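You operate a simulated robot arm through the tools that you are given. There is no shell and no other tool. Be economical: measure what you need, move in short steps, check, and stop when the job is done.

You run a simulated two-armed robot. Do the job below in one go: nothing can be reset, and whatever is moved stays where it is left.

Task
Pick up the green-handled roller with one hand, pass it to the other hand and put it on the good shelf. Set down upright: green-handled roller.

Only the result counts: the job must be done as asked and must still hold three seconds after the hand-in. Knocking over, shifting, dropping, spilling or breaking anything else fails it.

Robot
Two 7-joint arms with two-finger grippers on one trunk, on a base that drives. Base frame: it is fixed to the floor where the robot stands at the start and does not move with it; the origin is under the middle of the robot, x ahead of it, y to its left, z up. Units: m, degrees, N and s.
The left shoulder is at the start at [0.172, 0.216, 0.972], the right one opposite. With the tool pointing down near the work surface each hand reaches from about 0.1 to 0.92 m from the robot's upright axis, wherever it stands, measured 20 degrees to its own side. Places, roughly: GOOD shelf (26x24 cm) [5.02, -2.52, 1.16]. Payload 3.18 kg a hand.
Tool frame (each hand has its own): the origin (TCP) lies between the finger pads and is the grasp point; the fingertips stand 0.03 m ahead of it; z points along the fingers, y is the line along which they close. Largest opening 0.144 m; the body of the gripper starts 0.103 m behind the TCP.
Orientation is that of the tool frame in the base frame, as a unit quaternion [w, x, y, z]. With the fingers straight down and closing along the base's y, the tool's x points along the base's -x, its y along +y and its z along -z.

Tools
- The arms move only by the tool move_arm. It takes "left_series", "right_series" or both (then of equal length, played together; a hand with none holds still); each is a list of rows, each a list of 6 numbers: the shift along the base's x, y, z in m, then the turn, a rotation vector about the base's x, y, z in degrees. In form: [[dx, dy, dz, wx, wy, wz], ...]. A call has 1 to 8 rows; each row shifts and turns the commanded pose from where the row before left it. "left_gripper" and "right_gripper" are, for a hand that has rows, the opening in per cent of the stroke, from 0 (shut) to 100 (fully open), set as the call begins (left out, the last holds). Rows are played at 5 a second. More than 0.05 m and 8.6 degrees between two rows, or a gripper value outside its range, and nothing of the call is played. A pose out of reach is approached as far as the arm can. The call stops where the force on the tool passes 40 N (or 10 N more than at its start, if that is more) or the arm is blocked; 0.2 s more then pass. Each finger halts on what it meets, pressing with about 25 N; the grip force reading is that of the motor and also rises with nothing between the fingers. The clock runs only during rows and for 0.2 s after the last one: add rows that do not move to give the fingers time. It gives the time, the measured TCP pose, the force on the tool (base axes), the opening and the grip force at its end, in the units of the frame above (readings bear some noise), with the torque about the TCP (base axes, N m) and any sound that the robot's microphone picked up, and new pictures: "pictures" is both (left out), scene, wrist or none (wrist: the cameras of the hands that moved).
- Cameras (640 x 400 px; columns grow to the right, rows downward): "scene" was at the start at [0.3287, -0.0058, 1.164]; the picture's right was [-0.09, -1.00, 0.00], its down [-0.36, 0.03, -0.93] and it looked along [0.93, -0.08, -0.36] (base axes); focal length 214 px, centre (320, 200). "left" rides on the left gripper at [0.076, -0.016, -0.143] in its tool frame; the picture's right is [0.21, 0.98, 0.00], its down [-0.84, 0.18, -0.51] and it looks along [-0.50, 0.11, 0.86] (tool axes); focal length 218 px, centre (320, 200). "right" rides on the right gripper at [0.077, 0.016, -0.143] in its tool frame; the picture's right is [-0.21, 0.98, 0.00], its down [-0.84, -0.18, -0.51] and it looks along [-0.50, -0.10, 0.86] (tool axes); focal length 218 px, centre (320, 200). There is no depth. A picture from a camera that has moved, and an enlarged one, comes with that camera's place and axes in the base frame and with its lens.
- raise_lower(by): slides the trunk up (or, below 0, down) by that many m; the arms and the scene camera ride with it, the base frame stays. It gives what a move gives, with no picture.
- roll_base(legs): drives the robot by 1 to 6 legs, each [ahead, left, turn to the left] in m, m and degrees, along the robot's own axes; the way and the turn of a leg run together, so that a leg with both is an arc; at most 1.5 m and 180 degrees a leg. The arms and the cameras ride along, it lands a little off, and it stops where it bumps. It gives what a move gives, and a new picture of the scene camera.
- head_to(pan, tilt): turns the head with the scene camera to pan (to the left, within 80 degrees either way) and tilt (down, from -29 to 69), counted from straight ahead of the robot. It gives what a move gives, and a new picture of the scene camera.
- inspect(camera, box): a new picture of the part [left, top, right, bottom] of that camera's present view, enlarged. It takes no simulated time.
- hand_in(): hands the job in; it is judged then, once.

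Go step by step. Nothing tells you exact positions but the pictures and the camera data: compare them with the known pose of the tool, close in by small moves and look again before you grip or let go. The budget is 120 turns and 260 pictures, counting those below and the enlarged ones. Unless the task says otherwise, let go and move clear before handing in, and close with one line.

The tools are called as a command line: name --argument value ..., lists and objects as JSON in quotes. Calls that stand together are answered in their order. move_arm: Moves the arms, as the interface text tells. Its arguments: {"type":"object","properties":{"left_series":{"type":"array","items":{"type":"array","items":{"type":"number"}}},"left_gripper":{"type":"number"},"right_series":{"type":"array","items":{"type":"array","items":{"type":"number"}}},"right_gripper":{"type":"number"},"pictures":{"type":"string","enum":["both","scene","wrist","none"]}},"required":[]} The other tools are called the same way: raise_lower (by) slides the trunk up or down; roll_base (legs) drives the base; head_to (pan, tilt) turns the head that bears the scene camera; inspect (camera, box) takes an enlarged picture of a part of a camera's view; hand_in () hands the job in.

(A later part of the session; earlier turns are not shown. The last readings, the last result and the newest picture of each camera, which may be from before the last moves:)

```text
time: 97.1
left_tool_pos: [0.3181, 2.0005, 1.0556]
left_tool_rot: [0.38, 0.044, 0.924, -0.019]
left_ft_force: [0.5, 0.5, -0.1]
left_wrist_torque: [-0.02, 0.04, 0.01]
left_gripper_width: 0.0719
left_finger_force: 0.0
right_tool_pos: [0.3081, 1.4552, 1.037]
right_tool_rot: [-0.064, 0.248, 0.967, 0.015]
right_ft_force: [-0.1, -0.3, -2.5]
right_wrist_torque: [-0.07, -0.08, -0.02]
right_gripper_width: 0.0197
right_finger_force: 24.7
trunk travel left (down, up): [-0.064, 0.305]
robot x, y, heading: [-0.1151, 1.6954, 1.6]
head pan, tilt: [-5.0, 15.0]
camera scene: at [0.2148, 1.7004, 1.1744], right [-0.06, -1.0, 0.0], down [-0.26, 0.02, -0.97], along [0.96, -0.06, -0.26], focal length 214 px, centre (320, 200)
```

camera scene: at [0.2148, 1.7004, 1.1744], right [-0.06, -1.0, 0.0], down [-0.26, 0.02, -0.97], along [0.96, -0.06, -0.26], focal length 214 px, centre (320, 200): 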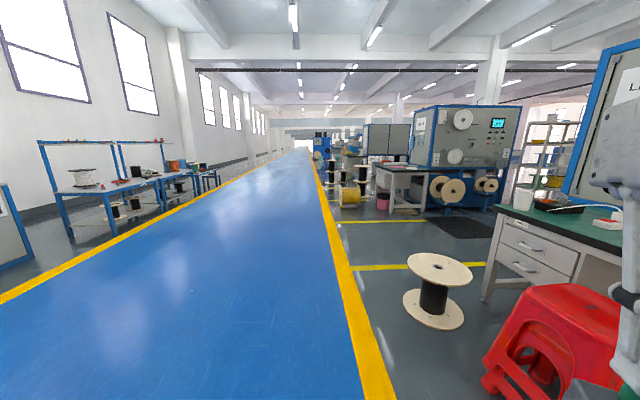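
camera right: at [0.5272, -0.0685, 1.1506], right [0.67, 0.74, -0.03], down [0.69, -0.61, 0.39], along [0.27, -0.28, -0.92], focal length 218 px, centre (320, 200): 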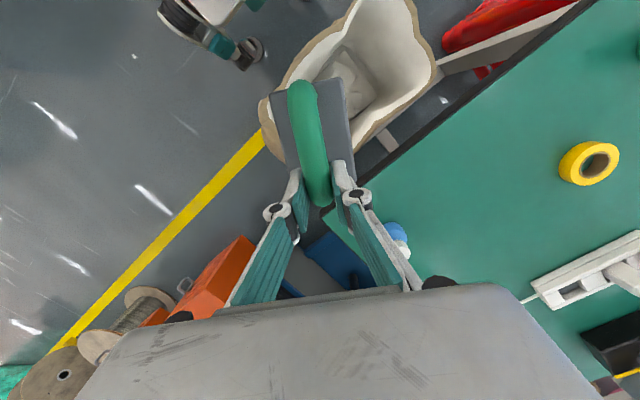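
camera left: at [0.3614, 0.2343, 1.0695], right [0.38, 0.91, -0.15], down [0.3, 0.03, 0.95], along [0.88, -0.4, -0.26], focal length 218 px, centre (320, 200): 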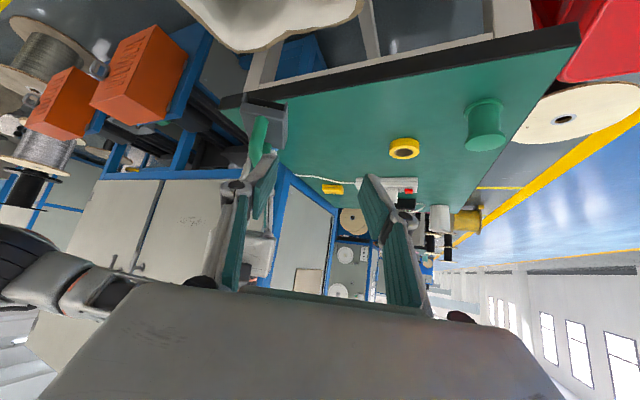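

Between the first table and the control-panel machine there is a gap, with the rack visible behind it. I zoom in.

inspect --camera "scene" --box '[400, 90, 600, 250]'

roll_base --legs '[[1.5, 0, 0], [0.5, 0, 0]]'

head_to --pan -50 --tilt 18

```text
2.50 times, centred on (500, 170) of scene
camera zoom: at [0.2148, 1.7004, 1.1744], right [-0.06, -1.0, 0.0], down [-0.26, 0.02, -0.97], along [0.96, -0.06, -0.26], focal length 536 px, centre (-130, 275)
```

zoom: 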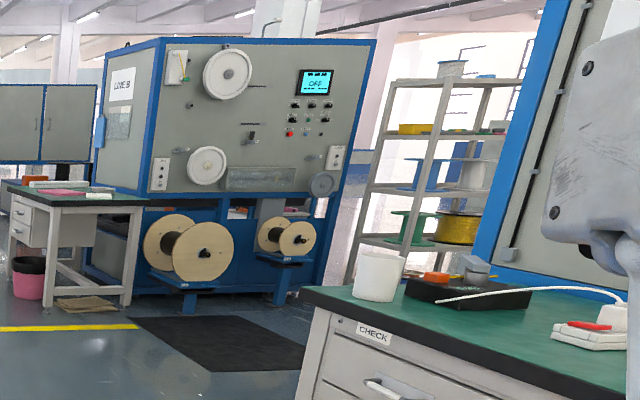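

```text
time: 107.2
left_tool_pos: [2.3262, 2.0937, 1.055]
left_tool_rot: [0.38, 0.032, 0.924, -0.015]
left_ft_force: [0.5, -0.2, -0.9]
left_wrist_torque: [0.03, -0.01, 0.0]
left_gripper_width: 0.072
left_finger_force: 0.1
right_tool_pos: [2.3325, 1.547, 1.0385]
right_tool_rot: [-0.065, 0.236, 0.97, 0.014]
right_ft_force: [-0.1, -0.1, -3.2]
right_wrist_torque: [-0.05, -0.06, -0.03]
right_gripper_width: 0.0193
right_finger_force: 25.5
trunk travel left (down, up): [-0.064, 0.305]
robot x, y, heading: [1.9006, 1.7793, 3.3]
head pan, tilt: [-5.0, 15.0]
camera scene: at [2.2319, 1.7902, 1.1744], right [-0.04, -1.0, 0.0], down [-0.26, 0.01, -0.97], along [0.97, -0.03, -0.26], focal length 214 px, centre (320, 200)
```

scene: 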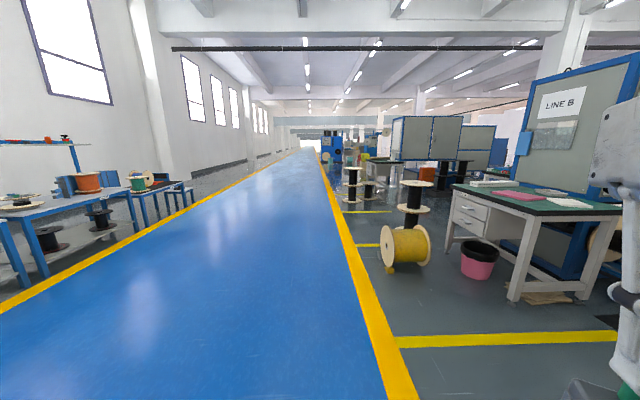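

```text
time: 108.3
left_tool_pos: [2.3274, 2.0936, 1.0553]
left_tool_rot: [0.38, 0.032, 0.924, -0.014]
left_ft_force: [0.3, -0.1, -0.1]
left_wrist_torque: [0.0, 0.0, -0.02]
left_gripper_width: 0.0721
left_finger_force: 0.0
right_tool_pos: [2.3324, 1.5471, 1.0368]
right_tool_rot: [-0.065, 0.235, 0.97, 0.014]
right_ft_force: [0.1, -0.7, -3.5]
right_wrist_torque: [-0.07, -0.09, 0.0]
right_gripper_width: 0.0195
right_finger_force: 24.8
trunk travel left (down, up): [-0.064, 0.305]
robot x, y, heading: [1.8986, 1.7829, 2.9]
head pan, tilt: [-50.0, 18.0]
camera scene: at [2.202, 1.7253, 1.1695], right [-0.73, -0.68, 0.0], down [-0.21, 0.23, -0.95], along [0.65, -0.7, -0.31], focal length 214 px, centre (320, 200)
```

scene: 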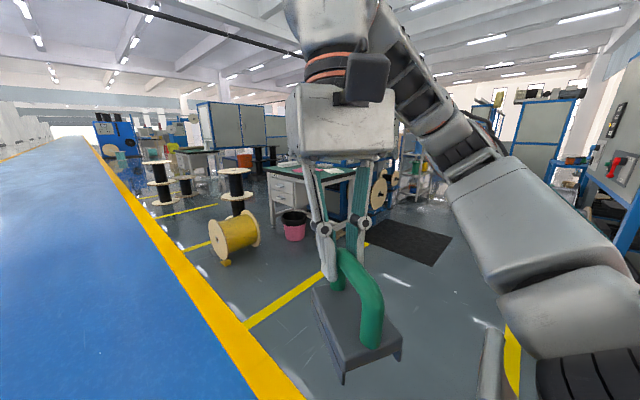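

I turn to face right (−y) here in the aisle to see the passage.

roll_base --legs '[[0.3, 0, 0], [0, 0, -93]]'

head_to --pan 0 --tilt 20

```text
time: 114.2
left_tool_pos: [2.4921, 1.358, 1.055]
left_tool_rot: [0.253, 0.689, 0.616, -0.285]
left_ft_force: [-0.3, 0.2, 0.3]
left_wrist_torque: [0.01, 0.01, 0.01]
left_gripper_width: 0.0719
left_finger_force: 0.1
right_tool_pos: [1.9471, 1.3758, 1.037]
right_tool_rot: [-0.035, 0.863, 0.501, 0.057]
right_ft_force: [0.3, 0.4, -2.7]
right_wrist_torque: [-0.08, 0.02, 0.02]
right_gripper_width: 0.0195
right_finger_force: 25.0
trunk travel left (down, up): [-0.064, 0.305]
robot x, y, heading: [2.1966, 1.7977, -89.4]
head pan, tilt: [-50.0, 18.0]
camera scene: at [2.1275, 1.4999, 1.1695], right [-0.65, 0.76, 0.0], down [0.23, 0.2, -0.95], along [-0.72, -0.62, -0.31], focal length 214 px, centre (320, 200)
```

scene: 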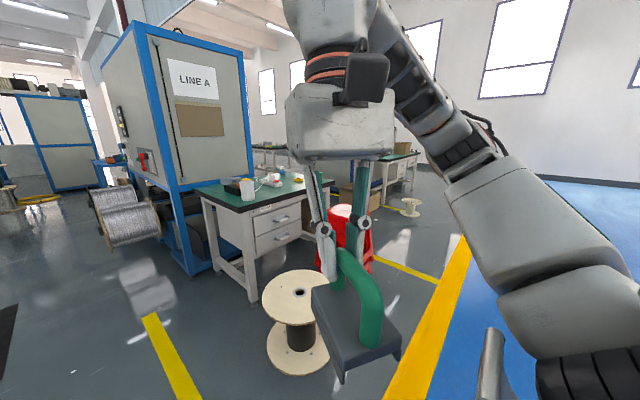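

```text
time: 115.4
left_tool_pos: [2.4931, 1.3574, 1.0552]
left_tool_rot: [0.254, 0.689, 0.616, -0.285]
left_ft_force: [0.2, -0.5, -0.2]
left_wrist_torque: [0.02, -0.02, -0.04]
left_gripper_width: 0.0718
left_finger_force: 0.0
right_tool_pos: [1.9476, 1.3753, 1.0373]
right_tool_rot: [-0.035, 0.863, 0.501, 0.057]
right_ft_force: [0.6, -0.6, -2.8]
right_wrist_torque: [-0.07, 0.05, -0.02]
right_gripper_width: 0.0193
right_finger_force: 25.5
trunk travel left (down, up): [-0.064, 0.305]
robot x, y, heading: [2.1959, 1.7944, -89.4]
head pan, tilt: [0.0, 20.0]
camera scene: at [2.1993, 1.4675, 1.1663], right [-1.0, -0.01, 0.0], down [0.0, 0.34, -0.94], along [0.01, -0.94, -0.34], focal length 214 px, centre (320, 200)
```

scene: 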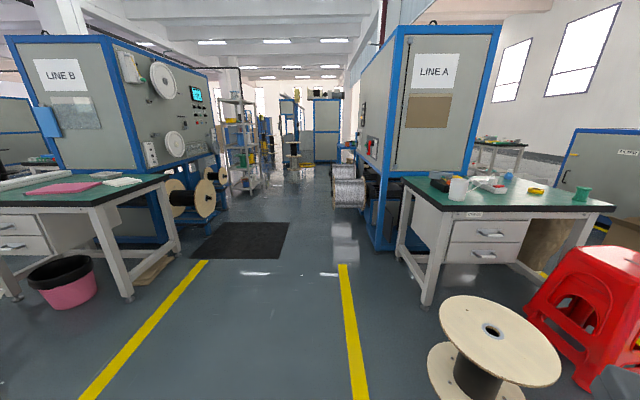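

A clear corridor leads along −y at x ≈ 2–3.6, with the rack at its left end. I zoom on the rack.

inspect --camera "scene" --box '[190, 70, 350, 210]'

roll_base --legs '[[0, 0.45, 0], [1.5, 0, 0]]'

head_to --pan 35 --tilt 12

```text
2.86 times, centred on (270, 140) of scene
camera zoom: at [2.1993, 1.4675, 1.1663], right [-1.0, -0.01, 0.0], down [0.0, 0.34, -0.94], along [0.01, -0.94, -0.34], focal length 613 px, centre (463, 371)
```

zoom: 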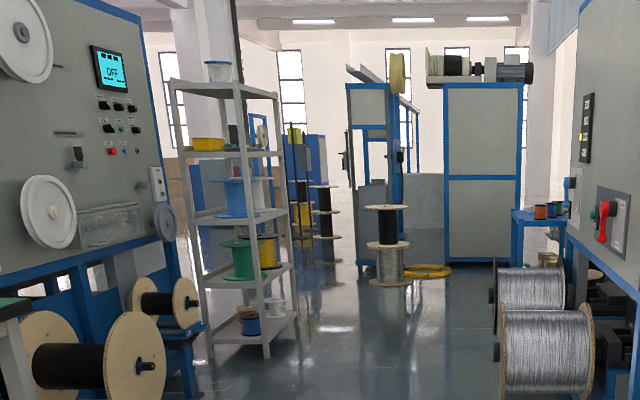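

```text
time: 127.0
left_tool_pos: [2.9486, -0.1628, 1.0555]
left_tool_rot: [0.251, 0.692, 0.614, -0.286]
left_ft_force: [0.1, -0.3, 0.0]
left_wrist_torque: [-0.05, 0.02, 0.0]
left_gripper_width: 0.0719
left_finger_force: 0.1
right_tool_pos: [2.4054, -0.1443, 1.0376]
right_tool_rot: [-0.034, 0.864, 0.498, 0.057]
right_ft_force: [-0.1, -0.6, -3.0]
right_wrist_torque: [-0.06, 0.03, 0.0]
right_gripper_width: 0.0194
right_finger_force: 24.7
trunk travel left (down, up): [-0.064, 0.305]
robot x, y, heading: [2.66, 0.2756, -89.7]
head pan, tilt: [0.0, 20.0]
camera scene: at [2.6579, -0.0526, 1.1663], right [-1.0, 0.0, 0.0], down [0.0, 0.34, -0.94], along [0.0, -0.94, -0.34], focal length 214 px, centre (320, 200)
```

scene: 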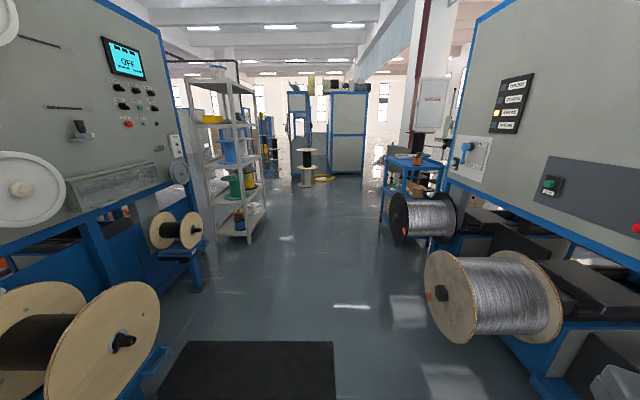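

```text
time: 128.0
left_tool_pos: [2.9508, -0.1639, 1.055]
left_tool_rot: [0.252, 0.691, 0.614, -0.286]
left_ft_force: [0.4, 0.1, -0.5]
left_wrist_torque: [0.04, -0.02, -0.06]
left_gripper_width: 0.0718
left_finger_force: 0.0
right_tool_pos: [2.4046, -0.1432, 1.038]
right_tool_rot: [-0.035, 0.864, 0.499, 0.056]
right_ft_force: [0.7, -0.2, -3.4]
right_wrist_torque: [-0.07, 0.06, -0.03]
right_gripper_width: 0.0194
right_finger_force: 24.9
trunk travel left (down, up): [-0.064, 0.305]
robot x, y, heading: [2.66, 0.2776, -89.6]
head pan, tilt: [35.0, 12.0]
camera scene: at [2.7113, -0.0356, 1.1793], right [-0.82, -0.58, 0.0], down [-0.12, 0.17, -0.98], along [0.56, -0.8, -0.21], focal length 214 px, centre (320, 200)
```

scene: 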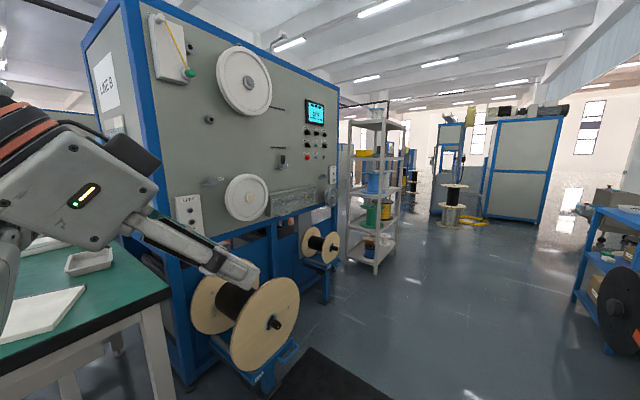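

That rack stands at x ≈ 3.4–3.8, so the small good shelf at x = 5.02 must lie beyond it. I drive further down the corridor and look left past it.

roll_base --legs '[[1.5, 0, 0], [1.2, 0, 0]]'

head_to --pan 65 --tilt 10

```text
time: 140.9
left_tool_pos: [2.993, -2.8264, 1.0608]
left_tool_rot: [0.264, 0.681, 0.623, -0.28]
left_ft_force: [-0.3, -1.1, -0.2]
left_wrist_torque: [0.02, -0.01, 0.01]
left_gripper_width: 0.0719
left_finger_force: 0.1
right_tool_pos: [2.4494, -2.8235, 1.0361]
right_tool_rot: [-0.031, 0.856, 0.513, 0.058]
right_ft_force: [-0.8, -1.3, -2.8]
right_wrist_torque: [-0.03, 0.08, -0.03]
right_gripper_width: 0.0196
right_finger_force: 25.0
trunk travel left (down, up): [-0.064, 0.305]
robot x, y, heading: [2.6972, -2.4016, -87.8]
head pan, tilt: [35.0, 12.0]
stopped in leg 2: the robot was blocked; the commanded pose is now the measured one
camera scene: at [2.7492, -2.7057, 1.1814], right [-0.8, -0.6, -0.01], down [-0.12, 0.16, -0.98], along [0.59, -0.78, -0.2], focal length 214 px, centre (320, 200)
```

scene: 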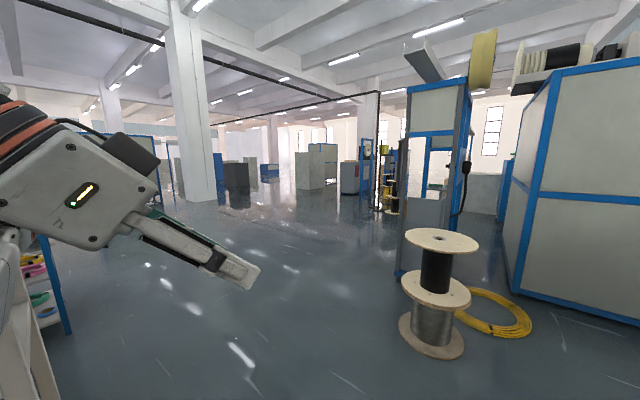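

```text
time: 141.9
left_tool_pos: [2.9947, -2.8271, 1.0617]
left_tool_rot: [0.263, 0.68, 0.624, -0.28]
left_ft_force: [-0.4, -0.2, 0.1]
left_wrist_torque: [0.0, -0.01, 0.02]
left_gripper_width: 0.0718
left_finger_force: 0.1
right_tool_pos: [2.4484, -2.8253, 1.0372]
right_tool_rot: [-0.03, 0.856, 0.513, 0.06]
right_ft_force: [-0.5, 0.4, -2.8]
right_wrist_torque: [-0.09, 0.04, -0.03]
right_gripper_width: 0.0196
right_finger_force: 25.0
trunk travel left (down, up): [-0.064, 0.305]
robot x, y, heading: [2.6969, -2.404, -87.5]
head pan, tilt: [65.0, 10.0]
camera scene: at [2.7779, -2.6682, 1.1847], right [-0.39, -0.92, 0.0], down [-0.15, 0.06, -0.99], along [0.91, -0.38, -0.16], focal length 214 px, centre (320, 200)
```

scene: 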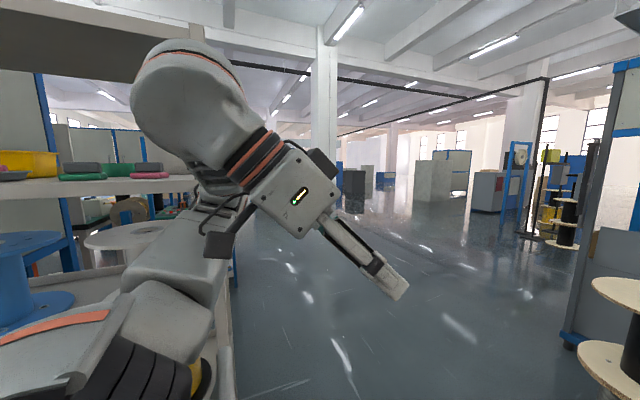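

The base was stopped, and the left elbow appears to be right against the rack. I ease off to the right and look at the rack and at the clearance.

roll_base --legs '[[0, -0.12, 0]]'

head_to --pan 80 --tilt 20

head_to --pan -70 --tilt 20

```text
time: 143.6
left_tool_pos: [2.8912, -2.8337, 1.057]
left_tool_rot: [0.259, 0.677, 0.628, -0.282]
left_ft_force: [-0.4, -0.5, -0.5]
left_wrist_torque: [0.01, 0.0, 0.01]
left_gripper_width: 0.0719
left_finger_force: 0.2
right_tool_pos: [2.344, -2.834, 1.0362]
right_tool_rot: [-0.036, 0.854, 0.516, 0.056]
right_ft_force: [-0.7, -0.4, -2.9]
right_wrist_torque: [-0.07, 0.01, -0.03]
right_gripper_width: 0.0195
right_finger_force: 25.4
trunk travel left (down, up): [-0.064, 0.305]
robot x, y, heading: [2.5784, -2.4076, -87.5]
head pan, tilt: [65.0, 10.0]
camera scene: at [2.6758, -2.6769, 1.1826], right [-0.38, -0.92, 0.0], down [-0.16, 0.07, -0.98], along [0.91, -0.38, -0.17], focal length 214 px, centre (320, 200)
```

scene: 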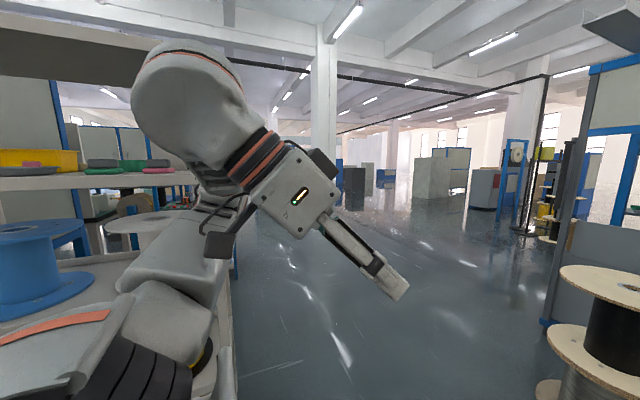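

```text
time: 144.3
left_tool_pos: [2.8911, -2.8338, 1.0564]
left_tool_rot: [0.26, 0.677, 0.628, -0.282]
left_ft_force: [0.0, 0.6, -1.0]
left_wrist_torque: [0.02, -0.05, -0.02]
left_gripper_width: 0.072
left_finger_force: 0.0
right_tool_pos: [2.3446, -2.8352, 1.0384]
right_tool_rot: [-0.036, 0.854, 0.516, 0.056]
right_ft_force: [-0.7, 1.0, -3.0]
right_wrist_torque: [-0.12, 0.05, -0.01]
right_gripper_width: 0.0197
right_finger_force: 25.3
trunk travel left (down, up): [-0.064, 0.305]
robot x, y, heading: [2.5814, -2.4056, -87.6]
head pan, tilt: [80.0, 20.0]
camera scene: at [2.6826, -2.6535, 1.1664], right [-0.13, -0.99, 0.0], down [-0.34, 0.05, -0.94], along [0.93, -0.12, -0.34], focal length 214 px, centre (320, 200)
```

scene: 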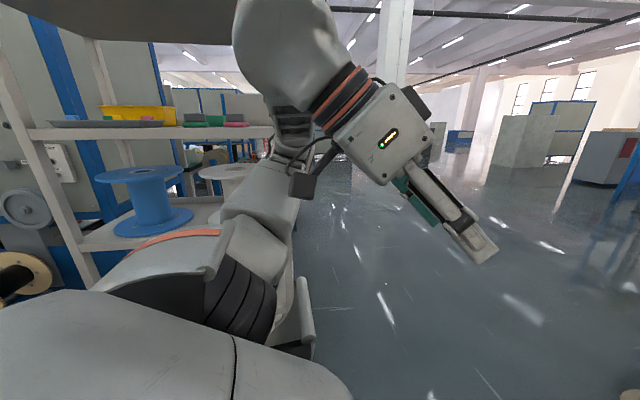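

```text
time: 146.7
left_tool_pos: [2.8905, -2.8336, 1.056]
left_tool_rot: [0.259, 0.677, 0.628, -0.282]
left_ft_force: [-0.2, 0.7, -0.2]
left_wrist_torque: [-0.01, 0.02, 0.02]
left_gripper_width: 0.072
left_finger_force: 0.0
right_tool_pos: [2.3457, -2.8355, 1.0365]
right_tool_rot: [-0.035, 0.855, 0.515, 0.057]
right_ft_force: [-0.7, 0.1, -3.7]
right_wrist_torque: [-0.11, 0.02, 0.01]
right_gripper_width: 0.0196
right_finger_force: 24.9
trunk travel left (down, up): [-0.064, 0.305]
robot x, y, heading: [2.582, -2.4095, -87.1]
head pan, tilt: [-70.0, 20.0]
camera scene: at [2.5043, -2.6769, 1.1663], right [-0.38, 0.92, 0.0], down [0.32, 0.13, -0.94], along [-0.87, -0.36, -0.34], focal length 214 px, centre (320, 200)
```

scene: 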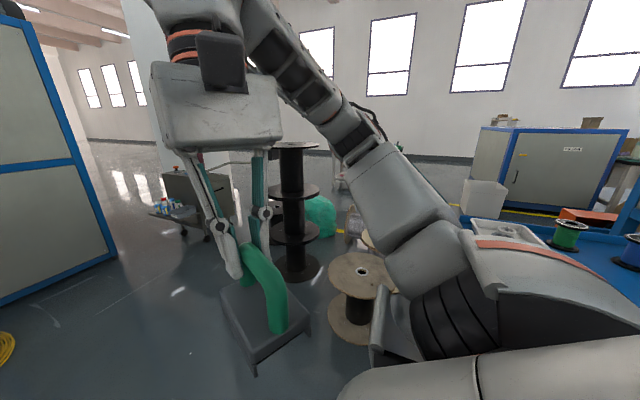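

There's room on both sides now. I go forward past the rack's end and look left.

roll_base --legs '[[0.65, 0, -2]]'

head_to --pan 75 --tilt 5

```text
time: 150.3
left_tool_pos: [2.8965, -3.4967, 1.0558]
left_tool_rot: [0.254, 0.687, 0.617, -0.286]
left_ft_force: [-0.1, 0.1, 0.4]
left_wrist_torque: [0.01, 0.07, 0.03]
left_gripper_width: 0.0718
left_finger_force: 0.0
right_tool_pos: [2.35, -3.4809, 1.0372]
right_tool_rot: [-0.035, 0.862, 0.502, 0.056]
right_ft_force: [0.1, 0.3, -3.8]
right_wrist_torque: [-0.05, 0.03, -0.02]
right_gripper_width: 0.0197
right_finger_force: 25.0
trunk travel left (down, up): [-0.064, 0.305]
robot x, y, heading: [2.5985, -3.0577, -89.2]
head pan, tilt: [-70.0, 20.0]
camera scene: at [2.5138, -3.3281, 1.1663], right [-0.35, 0.94, 0.0], down [0.32, 0.12, -0.94], along [-0.88, -0.33, -0.34], focal length 214 px, centre (320, 200)
```

scene: 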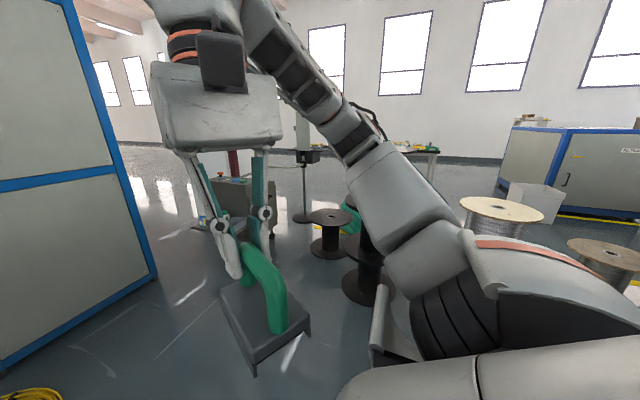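

```text
time: 152.6
left_tool_pos: [2.8969, -3.4967, 1.0553]
left_tool_rot: [0.255, 0.687, 0.617, -0.287]
left_ft_force: [0.2, -0.4, -0.3]
left_wrist_torque: [0.01, 0.0, 0.02]
left_gripper_width: 0.0722
left_finger_force: 0.0
right_tool_pos: [2.3502, -3.4806, 1.038]
right_tool_rot: [-0.034, 0.862, 0.502, 0.056]
right_ft_force: [0.2, -0.7, -3.0]
right_wrist_torque: [-0.07, 0.04, -0.04]
right_gripper_width: 0.0196
right_finger_force: 25.3
trunk travel left (down, up): [-0.064, 0.305]
robot x, y, heading: [2.6012, -3.0633, -89.3]
head pan, tilt: [75.0, 5.0]
camera scene: at [2.6899, -3.3177, 1.1907], right [-0.25, -0.97, 0.0], down [-0.08, 0.02, -1.0], along [0.97, -0.25, -0.09], focal length 214 px, centre (320, 200)
```

scene: 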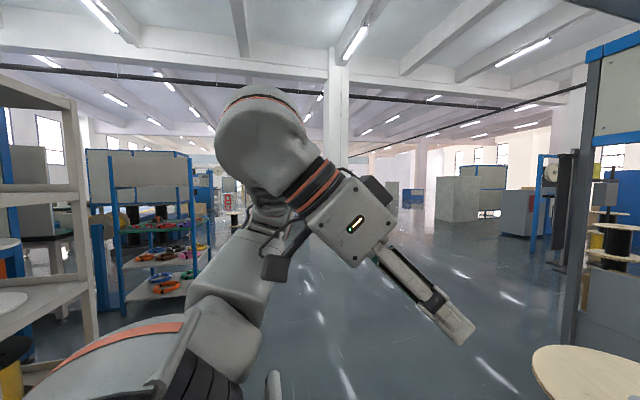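

A blue-post rack with several tiers appears exactly at the good shelf's bearing. I zoom in.

inspect --camera "scene" --box '[80, 140, 260, 310]'

```text
2.35 times, centred on (170, 225) of scene
camera zoom: at [2.6899, -3.3177, 1.1907], right [-0.25, -0.97, 0.0], down [-0.08, 0.02, -1.0], along [0.97, -0.25, -0.09], focal length 505 px, centre (673, 141)
```

zoom: 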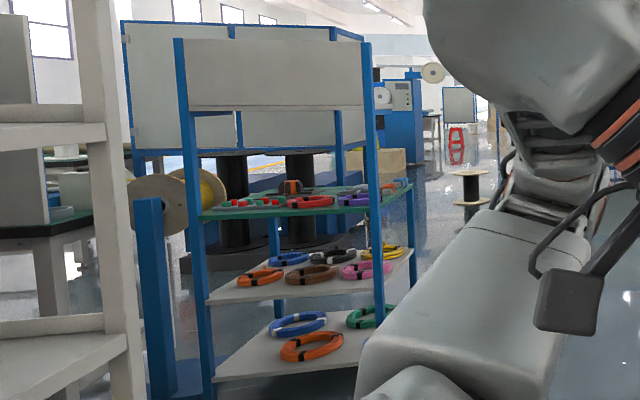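

The expected spot falls on the upper panel of that blue-post stand. I move slightly on for clearance, then turn to face +x and approach it.

roll_base --legs '[[0.15, -0.05, 0], [0, 0, 89]]'

head_to --pan 15 --tilt 5

```text
time: 157.8
left_tool_pos: [2.9904, -2.9195, 1.0559]
left_tool_rot: [0.384, 0.054, 0.922, -0.025]
left_ft_force: [0.3, 0.4, 0.4]
left_wrist_torque: [-0.01, -0.02, 0.0]
left_gripper_width: 0.0721
left_finger_force: 0.2
right_tool_pos: [2.9688, -3.4652, 1.0377]
right_tool_rot: [-0.064, 0.259, 0.963, 0.016]
right_ft_force: [0.5, 0.6, -2.8]
right_wrist_torque: [-0.08, -0.07, 0.02]
right_gripper_width: 0.0197
right_finger_force: 24.7
trunk travel left (down, up): [-0.064, 0.305]
robot x, y, heading: [2.5522, -3.2119, 0.4]
head pan, tilt: [75.0, 5.0]
camera scene: at [2.8115, -3.1203, 1.1906], right [0.97, -0.26, 0.0], down [-0.02, -0.08, -1.0], along [0.25, 0.96, -0.09], focal length 214 px, centre (320, 200)
```

scene: 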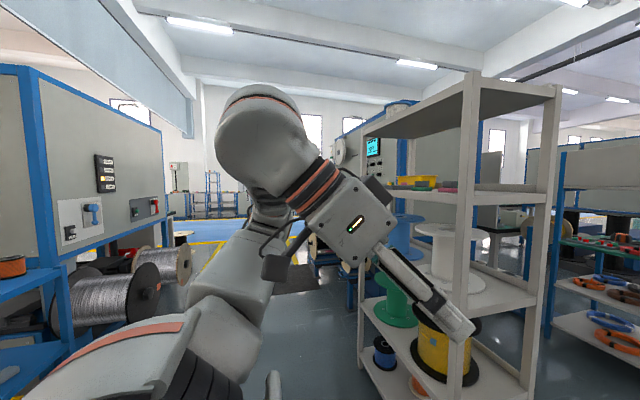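

```text
time: 159.1
left_tool_pos: [2.9899, -2.9181, 1.0554]
left_tool_rot: [0.383, 0.054, 0.922, -0.024]
left_ft_force: [0.2, 0.3, 0.0]
left_wrist_torque: [-0.02, 0.0, -0.01]
left_gripper_width: 0.0718
left_finger_force: 0.0
right_tool_pos: [2.9705, -3.4657, 1.0373]
right_tool_rot: [-0.065, 0.259, 0.964, 0.015]
right_ft_force: [0.3, 0.0, -3.2]
right_wrist_torque: [-0.04, -0.11, 0.0]
right_gripper_width: 0.0196
right_finger_force: 25.5
trunk travel left (down, up): [-0.064, 0.305]
robot x, y, heading: [2.5503, -3.2118, 0.4]
head pan, tilt: [15.0, 5.0]
camera scene: at [2.8767, -3.1851, 1.1906], right [0.26, -0.96, 0.0], down [-0.08, -0.02, -1.0], along [0.96, 0.26, -0.09], focal length 214 px, centre (320, 200)
```

scene: 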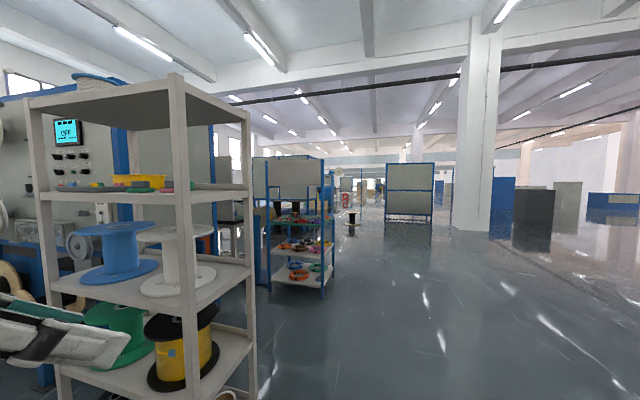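

The floor ahead is open. I check the spool on my right before passing between it and the rack.

head_to --pan -55 --tilt 40

```text
time: 160.5
left_tool_pos: [2.9901, -2.9178, 1.056]
left_tool_rot: [0.383, 0.054, 0.922, -0.025]
left_ft_force: [0.1, 0.7, -0.4]
left_wrist_torque: [0.0, -0.02, -0.03]
left_gripper_width: 0.072
left_finger_force: 0.0
right_tool_pos: [2.9701, -3.4646, 1.038]
right_tool_rot: [-0.064, 0.259, 0.964, 0.015]
right_ft_force: [-1.0, -0.7, -3.0]
right_wrist_torque: [-0.07, -0.09, 0.05]
right_gripper_width: 0.0192
right_finger_force: 24.8
trunk travel left (down, up): [-0.064, 0.305]
robot x, y, heading: [2.552, -3.2104, 0.1]
head pan, tilt: [-55.0, 40.0]
camera scene: at [2.8371, -3.2787, 1.1349], right [-0.82, -0.58, 0.0], down [-0.37, 0.52, -0.77], along [0.44, -0.63, -0.64], focal length 214 px, centre (320, 200)
```

scene: 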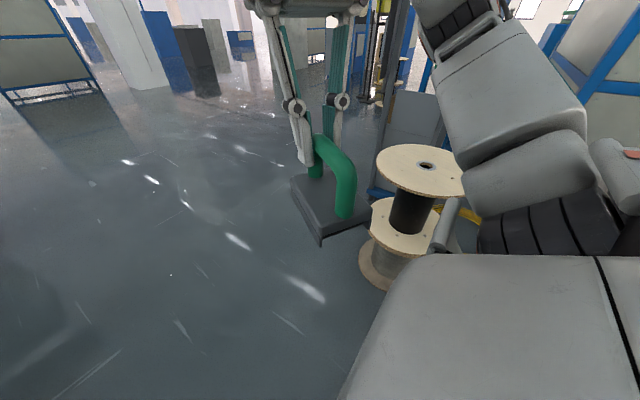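

Spool top is about 0.69 m high at (2.88, −4.12), clear of the arms. I drive forward past it and look at the blue-post stand.

roll_base --legs '[[0.6, 0, 0], [0.4, -0.2, 0]]'

head_to --pan 30 --tilt 10

inspect --camera "scene" --box '[200, 80, 440, 260]'

```text
time: 163.5
left_tool_pos: [3.5011, -2.8966, 1.0642]
left_tool_rot: [0.398, 0.012, 0.917, -0.028]
left_ft_force: [1.3, 0.0, -1.1]
left_wrist_torque: [0.03, 0.02, 0.0]
left_gripper_width: 0.072
left_finger_force: 0.0
right_tool_pos: [3.4982, -3.4595, 1.041]
right_tool_rot: [-0.06, 0.246, 0.967, 0.016]
right_ft_force: [0.2, 0.2, -3.3]
right_wrist_torque: [-0.08, -0.04, -0.03]
right_gripper_width: 0.0196
right_finger_force: 24.8
trunk travel left (down, up): [-0.064, 0.305]
robot x, y, heading: [3.0834, -3.2148, 1.8]
head pan, tilt: [-55.0, 40.0]
stopped in leg 1: the robot was blocked; the commanded pose is now the measured one
camera scene: at [3.3594, -3.2766, 1.1375], right [-0.8, -0.6, -0.01], down [-0.38, 0.52, -0.77], along [0.46, -0.61, -0.64], focal length 214 px, centre (320, 200)
```

scene: 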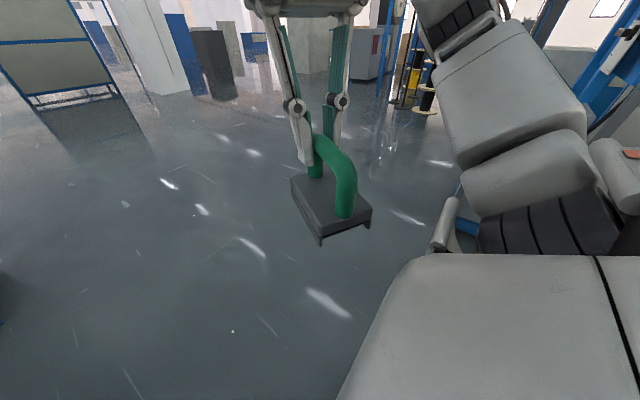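

```text
time: 165.1
left_tool_pos: [3.5006, -2.8966, 1.0639]
left_tool_rot: [0.396, 0.013, 0.918, -0.028]
left_ft_force: [-0.2, 0.6, 0.0]
left_wrist_torque: [-0.03, -0.03, -0.03]
left_gripper_width: 0.072
left_finger_force: 0.1
right_tool_pos: [3.4956, -3.4593, 1.0426]
right_tool_rot: [-0.059, 0.247, 0.967, 0.016]
right_ft_force: [-0.4, 0.3, -3.1]
right_wrist_torque: [-0.07, -0.07, 0.02]
right_gripper_width: 0.0192
right_finger_force: 24.8
trunk travel left (down, up): [-0.064, 0.305]
robot x, y, heading: [3.078, -3.2139, 1.7]
head pan, tilt: [30.0, 10.0]
camera scene: at [3.3854, -3.1595, 1.1864], right [0.52, -0.85, 0.0], down [-0.14, -0.09, -0.99], along [0.84, 0.52, -0.16], focal length 214 px, centre (320, 200)
```

scene: 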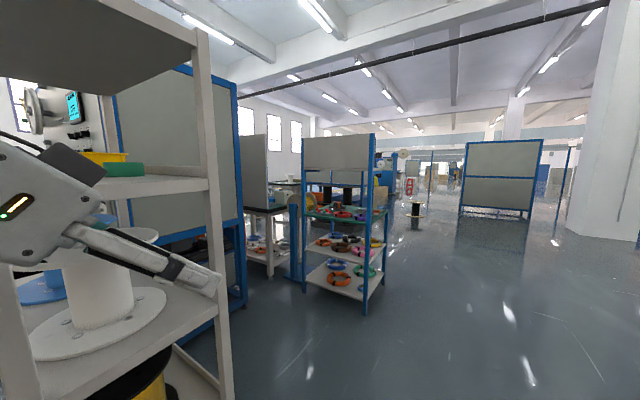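

```text
2.22 times, centred on (320, 170) of scene
camera zoom: at [3.3854, -3.1595, 1.1864], right [0.52, -0.85, 0.0], down [-0.14, -0.09, -0.99], along [0.84, 0.52, -0.16], focal length 477 px, centre (320, 267)
```

zoom: 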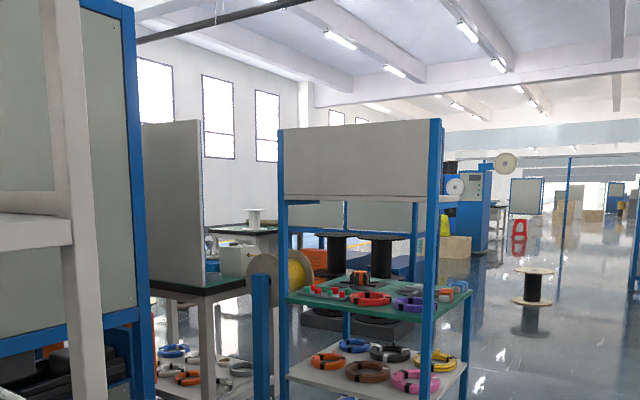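

The left elbow touched the rack end again (it reaches about 0.67 m out). I back off, shift right, then go on with more clearance.

roll_base --legs '[[-0.07, 0, 0], [0, -0.27, -1.5]]'

head_to --pan 60 --tilt 20

```text
time: 168.7
left_tool_pos: [3.4538, -3.185, 1.0572]
left_tool_rot: [0.39, 0.028, 0.92, -0.035]
left_ft_force: [0.5, -0.8, 0.6]
left_wrist_torque: [0.03, 0.0, 0.02]
left_gripper_width: 0.072
left_finger_force: 0.0
right_tool_pos: [3.4301, -3.7474, 1.0373]
right_tool_rot: [-0.063, 0.263, 0.963, 0.016]
right_ft_force: [0.5, 0.2, -2.6]
right_wrist_torque: [-0.03, -0.09, -0.01]
right_gripper_width: 0.0197
right_finger_force: 24.5
trunk travel left (down, up): [-0.064, 0.305]
robot x, y, heading: [3.0139, -3.4909, -0.4]
head pan, tilt: [30.0, 10.0]
camera scene: at [3.3313, -3.4445, 1.1826], right [0.5, -0.87, 0.0], down [-0.15, -0.09, -0.98], along [0.85, 0.49, -0.17], focal length 214 px, centre (320, 200)
```

scene: 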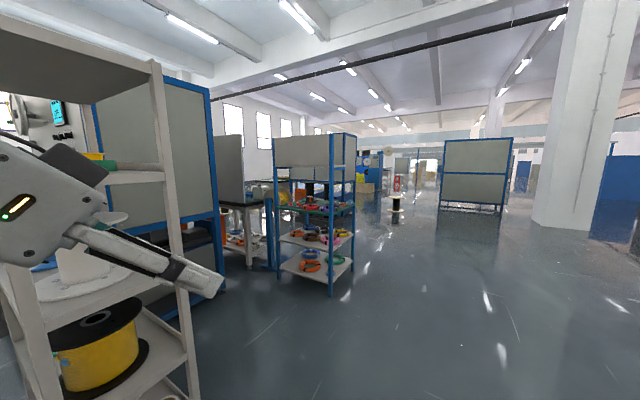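

```text
time: 169.7
left_tool_pos: [3.4529, -3.1847, 1.0566]
left_tool_rot: [0.389, 0.028, 0.92, -0.035]
left_ft_force: [0.5, -0.3, -0.2]
left_wrist_torque: [0.01, 0.01, 0.04]
left_gripper_width: 0.0723
left_finger_force: 0.0
right_tool_pos: [3.4301, -3.7469, 1.0376]
right_tool_rot: [-0.063, 0.263, 0.963, 0.015]
right_ft_force: [-0.3, 0.8, -2.7]
right_wrist_torque: [-0.04, -0.07, -0.01]
right_gripper_width: 0.0193
right_finger_force: 24.5
trunk travel left (down, up): [-0.064, 0.305]
robot x, y, heading: [3.0157, -3.4932, -0.1]
head pan, tilt: [60.0, 20.0]
camera scene: at [3.2976, -3.4101, 1.1663], right [0.86, -0.5, 0.0], down [-0.17, -0.3, -0.94], along [0.47, 0.81, -0.34], focal length 214 px, centre (320, 200)
```

scene: 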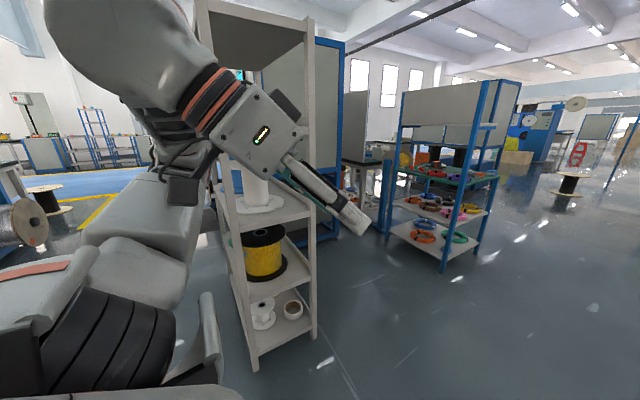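

The rack end is at y ≈ −2.62. The blue-post stand spans x ≈ 4.9–5.4, y ≈ −2.0 to −2.65, with a tier at z ≈ 1.16 behind its front panel. I'll drive past it and face it from its right end.

roll_base --legs '[[1.0, -0.05, 0], [0.95, -0.05, 0]]'

head_to --pan 75 --tilt 10

inspect --camera "scene" --box '[200, 60, 520, 260]'

```text
time: 179.4
left_tool_pos: [5.3957, -3.2767, 1.0586]
left_tool_rot: [0.389, 0.027, 0.92, -0.033]
left_ft_force: [-0.1, -0.1, -0.5]
left_wrist_torque: [-0.03, -0.02, 0.0]
left_gripper_width: 0.0722
left_finger_force: 0.1
right_tool_pos: [5.374, -3.8386, 1.0362]
right_tool_rot: [-0.063, 0.261, 0.963, 0.016]
right_ft_force: [0.5, -0.1, -2.9]
right_wrist_torque: [-0.06, -0.04, -0.02]
right_gripper_width: 0.0193
right_finger_force: 25.0
trunk travel left (down, up): [-0.064, 0.305]
robot x, y, heading: [4.959, -3.5818, -0.0]
head pan, tilt: [60.0, 20.0]
camera scene: at [5.2409, -3.5013, 1.1663], right [0.87, -0.5, 0.0], down [-0.17, -0.3, -0.94], along [0.47, 0.81, -0.34], focal length 214 px, centre (320, 200)
```

scene: 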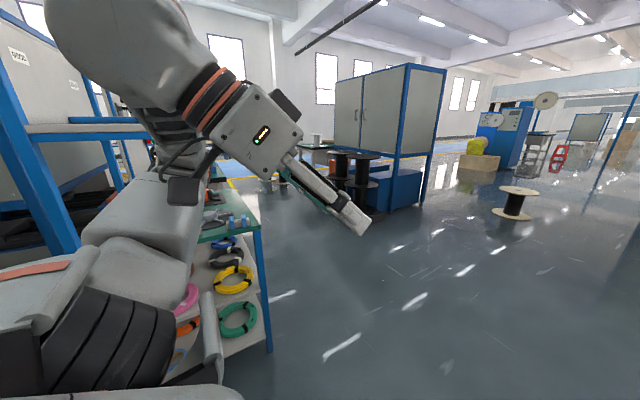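

```text
time: 180.2
left_tool_pos: [5.3964, -3.2763, 1.0574]
left_tool_rot: [0.388, 0.028, 0.92, -0.035]
left_ft_force: [-0.1, 0.0, -0.8]
left_wrist_torque: [0.01, 0.03, 0.02]
left_gripper_width: 0.0723
left_finger_force: 0.0
right_tool_pos: [5.3754, -3.8376, 1.0377]
right_tool_rot: [-0.063, 0.26, 0.963, 0.016]
right_ft_force: [1.1, 0.5, -2.5]
right_wrist_torque: [-0.05, -0.07, -0.01]
right_gripper_width: 0.0196
right_finger_force: 25.0
trunk travel left (down, up): [-0.064, 0.305]
robot x, y, heading: [4.9564, -3.5832, -0.4]
head pan, tilt: [75.0, 10.0]
camera scene: at [5.2184, -3.4921, 1.1825], right [0.97, -0.26, 0.0], down [-0.05, -0.17, -0.98], along [0.26, 0.95, -0.17], focal length 214 px, centre (320, 200)
```

scene: 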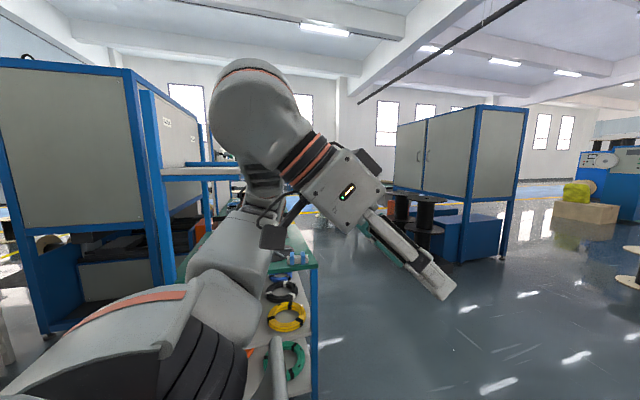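

```text
2.00 times, centred on (360, 160) of scene
camera zoom: at [5.2184, -3.4921, 1.1825], right [0.97, -0.26, 0.0], down [-0.05, -0.17, -0.98], along [0.26, 0.95, -0.17], focal length 429 px, centre (240, 280)
```

zoom: 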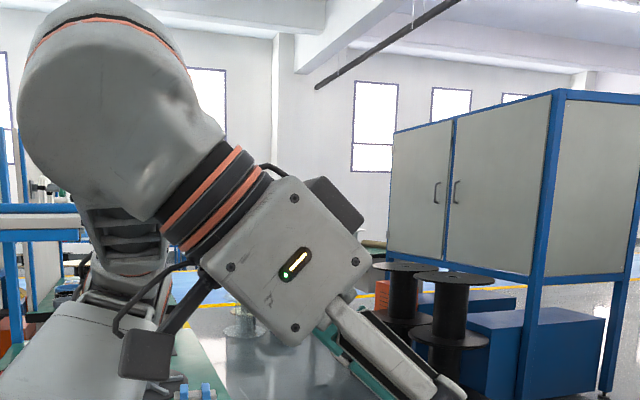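

The stand's shelf sticks out from its panel on the +x side, with labels above it, and is open from the right end. I turn to face +y for a straight look.

roll_base --legs '[[0.1, 0, 0], [0, 0, 90]]'

head_to --pan 0 --tilt 15

inspect --camera "scene" --box '[200, 80, 440, 240]'

```text
time: 185.1
left_tool_pos: [4.7475, -3.1456, 1.0571]
left_tool_rot: [0.299, -0.631, 0.67, 0.25]
left_ft_force: [0.1, 0.1, 0.2]
left_wrist_torque: [-0.02, 0.0, -0.04]
left_gripper_width: 0.072
left_finger_force: 0.1
right_tool_pos: [5.309, -3.1676, 1.0384]
right_tool_rot: [-0.056, -0.496, 0.866, -0.034]
right_ft_force: [-0.3, -0.4, -3.7]
right_wrist_torque: [0.05, -0.05, -0.04]
right_gripper_width: 0.0196
right_finger_force: 25.4
trunk travel left (down, up): [-0.064, 0.305]
robot x, y, heading: [5.0548, -3.587, 90.0]
head pan, tilt: [75.0, 10.0]
camera scene: at [4.9649, -3.3206, 1.1826], right [0.26, 0.97, 0.0], down [0.17, -0.05, -0.98], along [-0.95, 0.26, -0.17], focal length 214 px, centre (320, 200)
```

scene: 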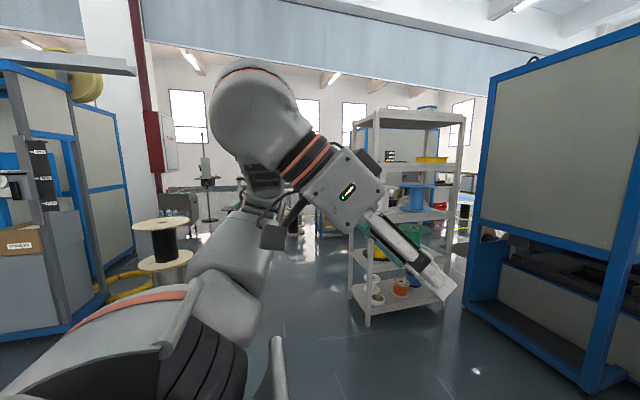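

```text
time: 186.6
left_tool_pos: [4.7465, -3.1464, 1.0582]
left_tool_rot: [0.3, -0.631, 0.67, 0.25]
left_ft_force: [-0.2, 0.6, 0.9]
left_wrist_torque: [0.03, 0.0, -0.02]
left_gripper_width: 0.0718
left_finger_force: 0.1
right_tool_pos: [5.3094, -3.167, 1.0385]
right_tool_rot: [-0.055, -0.495, 0.866, -0.033]
right_ft_force: [0.8, 0.0, -2.6]
right_wrist_torque: [0.1, -0.02, 0.01]
right_gripper_width: 0.0194
right_finger_force: 25.2
trunk travel left (down, up): [-0.064, 0.305]
robot x, y, heading: [5.0545, -3.5845, 90.0]
head pan, tilt: [0.0, 15.0]
camera scene: at [5.0549, -3.2515, 1.1744], right [1.0, 0.0, 0.0], down [0.0, -0.26, -0.97], along [0.0, 0.97, -0.26], focal length 214 px, centre (320, 200)
```

scene: 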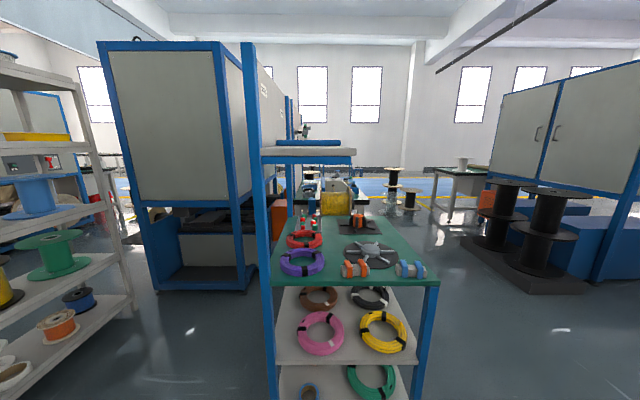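

```text
2.50 times, centred on (320, 160) of scene
camera zoom: at [5.0549, -3.2515, 1.1744], right [1.0, 0.0, 0.0], down [0.0, -0.26, -0.97], along [0.0, 0.97, -0.26], focal length 536 px, centre (320, 300)
```

zoom: 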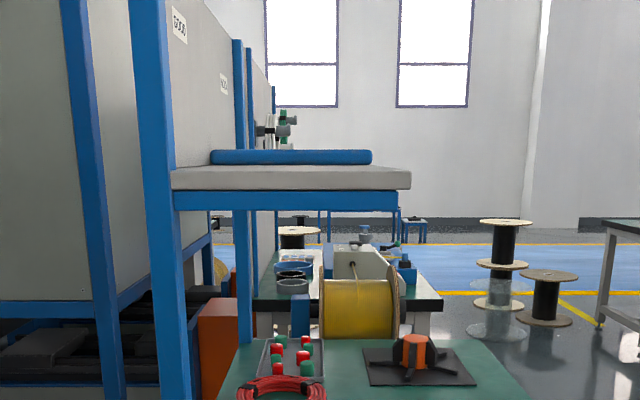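

The good shelf is the near section: x 4.89–5.15, y −2.65 to −2.40, top z ≈ 1.16, with a low blue divider behind and the "GOOD" label on the panel. I raise the trunk and move in closer.

raise_lower --by 0.28

roll_base --legs '[[0, 0.12, 0], [0.3, 0, 0]]'

head_to --pan -5 --tilt 35

```text
time: 189.4
left_tool_pos: [4.7465, -3.1456, 1.338]
left_tool_rot: [0.299, -0.632, 0.67, 0.251]
left_ft_force: [-0.2, 0.9, 0.7]
left_wrist_torque: [0.04, 0.0, 0.02]
left_gripper_width: 0.0721
left_finger_force: 0.1
right_tool_pos: [5.3106, -3.1674, 1.3174]
right_tool_rot: [-0.056, -0.495, 0.866, -0.034]
right_ft_force: [-0.2, -0.3, -3.0]
right_wrist_torque: [0.07, -0.05, -0.02]
right_gripper_width: 0.0195
right_finger_force: 25.2
trunk travel left (down, up): [-0.344, 0.025]
robot x, y, heading: [5.0532, -3.5825, 89.8]
head pan, tilt: [0.0, 15.0]
```

```text
time: 192.8
left_tool_pos: [4.6217, -2.8511, 1.3364]
left_tool_rot: [0.299, -0.633, 0.668, 0.252]
left_ft_force: [0.7, 1.0, 0.2]
left_wrist_torque: [-0.01, -0.01, -0.01]
left_gripper_width: 0.0719
left_finger_force: 0.1
right_tool_pos: [5.1846, -2.8708, 1.317]
right_tool_rot: [-0.056, -0.499, 0.864, -0.034]
right_ft_force: [-0.2, 0.1, -3.2]
right_wrist_torque: [0.09, -0.06, -0.04]
right_gripper_width: 0.0195
right_finger_force: 25.2
trunk travel left (down, up): [-0.344, 0.025]
robot x, y, heading: [4.9296, -3.2877, 90.0]
head pan, tilt: [0.0, 15.0]
camera scene: at [4.9311, -3.1517, 1.4858], right [1.0, 0.0, 0.0], down [0.0, -0.26, -0.97], along [0.0, 0.97, -0.26], focal length 214 px, centre (320, 200)
```

scene: 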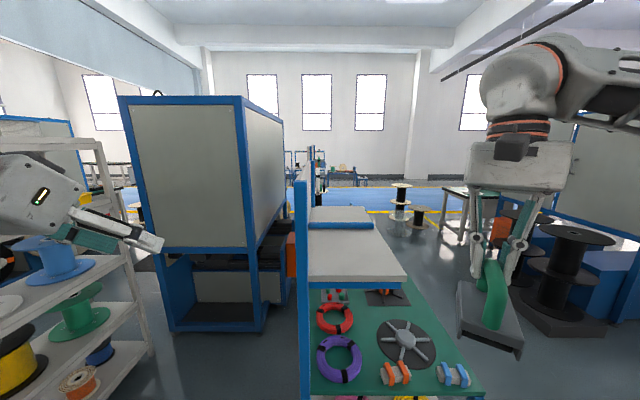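

```text
time: 193.6
left_tool_pos: [4.6222, -2.8529, 1.3377]
left_tool_rot: [0.299, -0.633, 0.668, 0.252]
left_ft_force: [-0.6, 0.7, -0.7]
left_wrist_torque: [-0.01, -0.02, 0.01]
left_gripper_width: 0.0719
left_finger_force: 0.0
right_tool_pos: [5.1851, -2.8713, 1.3174]
right_tool_rot: [-0.056, -0.499, 0.864, -0.034]
right_ft_force: [-0.5, -0.2, -3.2]
right_wrist_torque: [0.09, -0.04, 0.02]
right_gripper_width: 0.0195
right_finger_force: 24.7
trunk travel left (down, up): [-0.344, 0.025]
robot x, y, heading: [4.9284, -3.2867, 90.0]
head pan, tilt: [-5.0, 35.0]
camera scene: at [4.9388, -3.1582, 1.454], right [1.0, -0.08, 0.0], down [-0.05, -0.57, -0.82], along [0.07, 0.82, -0.57], focal length 214 px, centre (320, 200)
```

scene: 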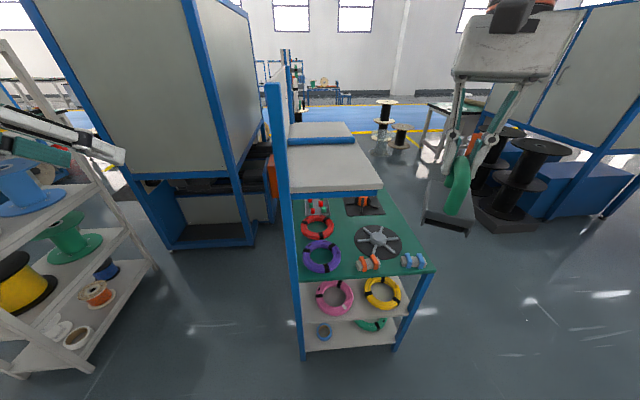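

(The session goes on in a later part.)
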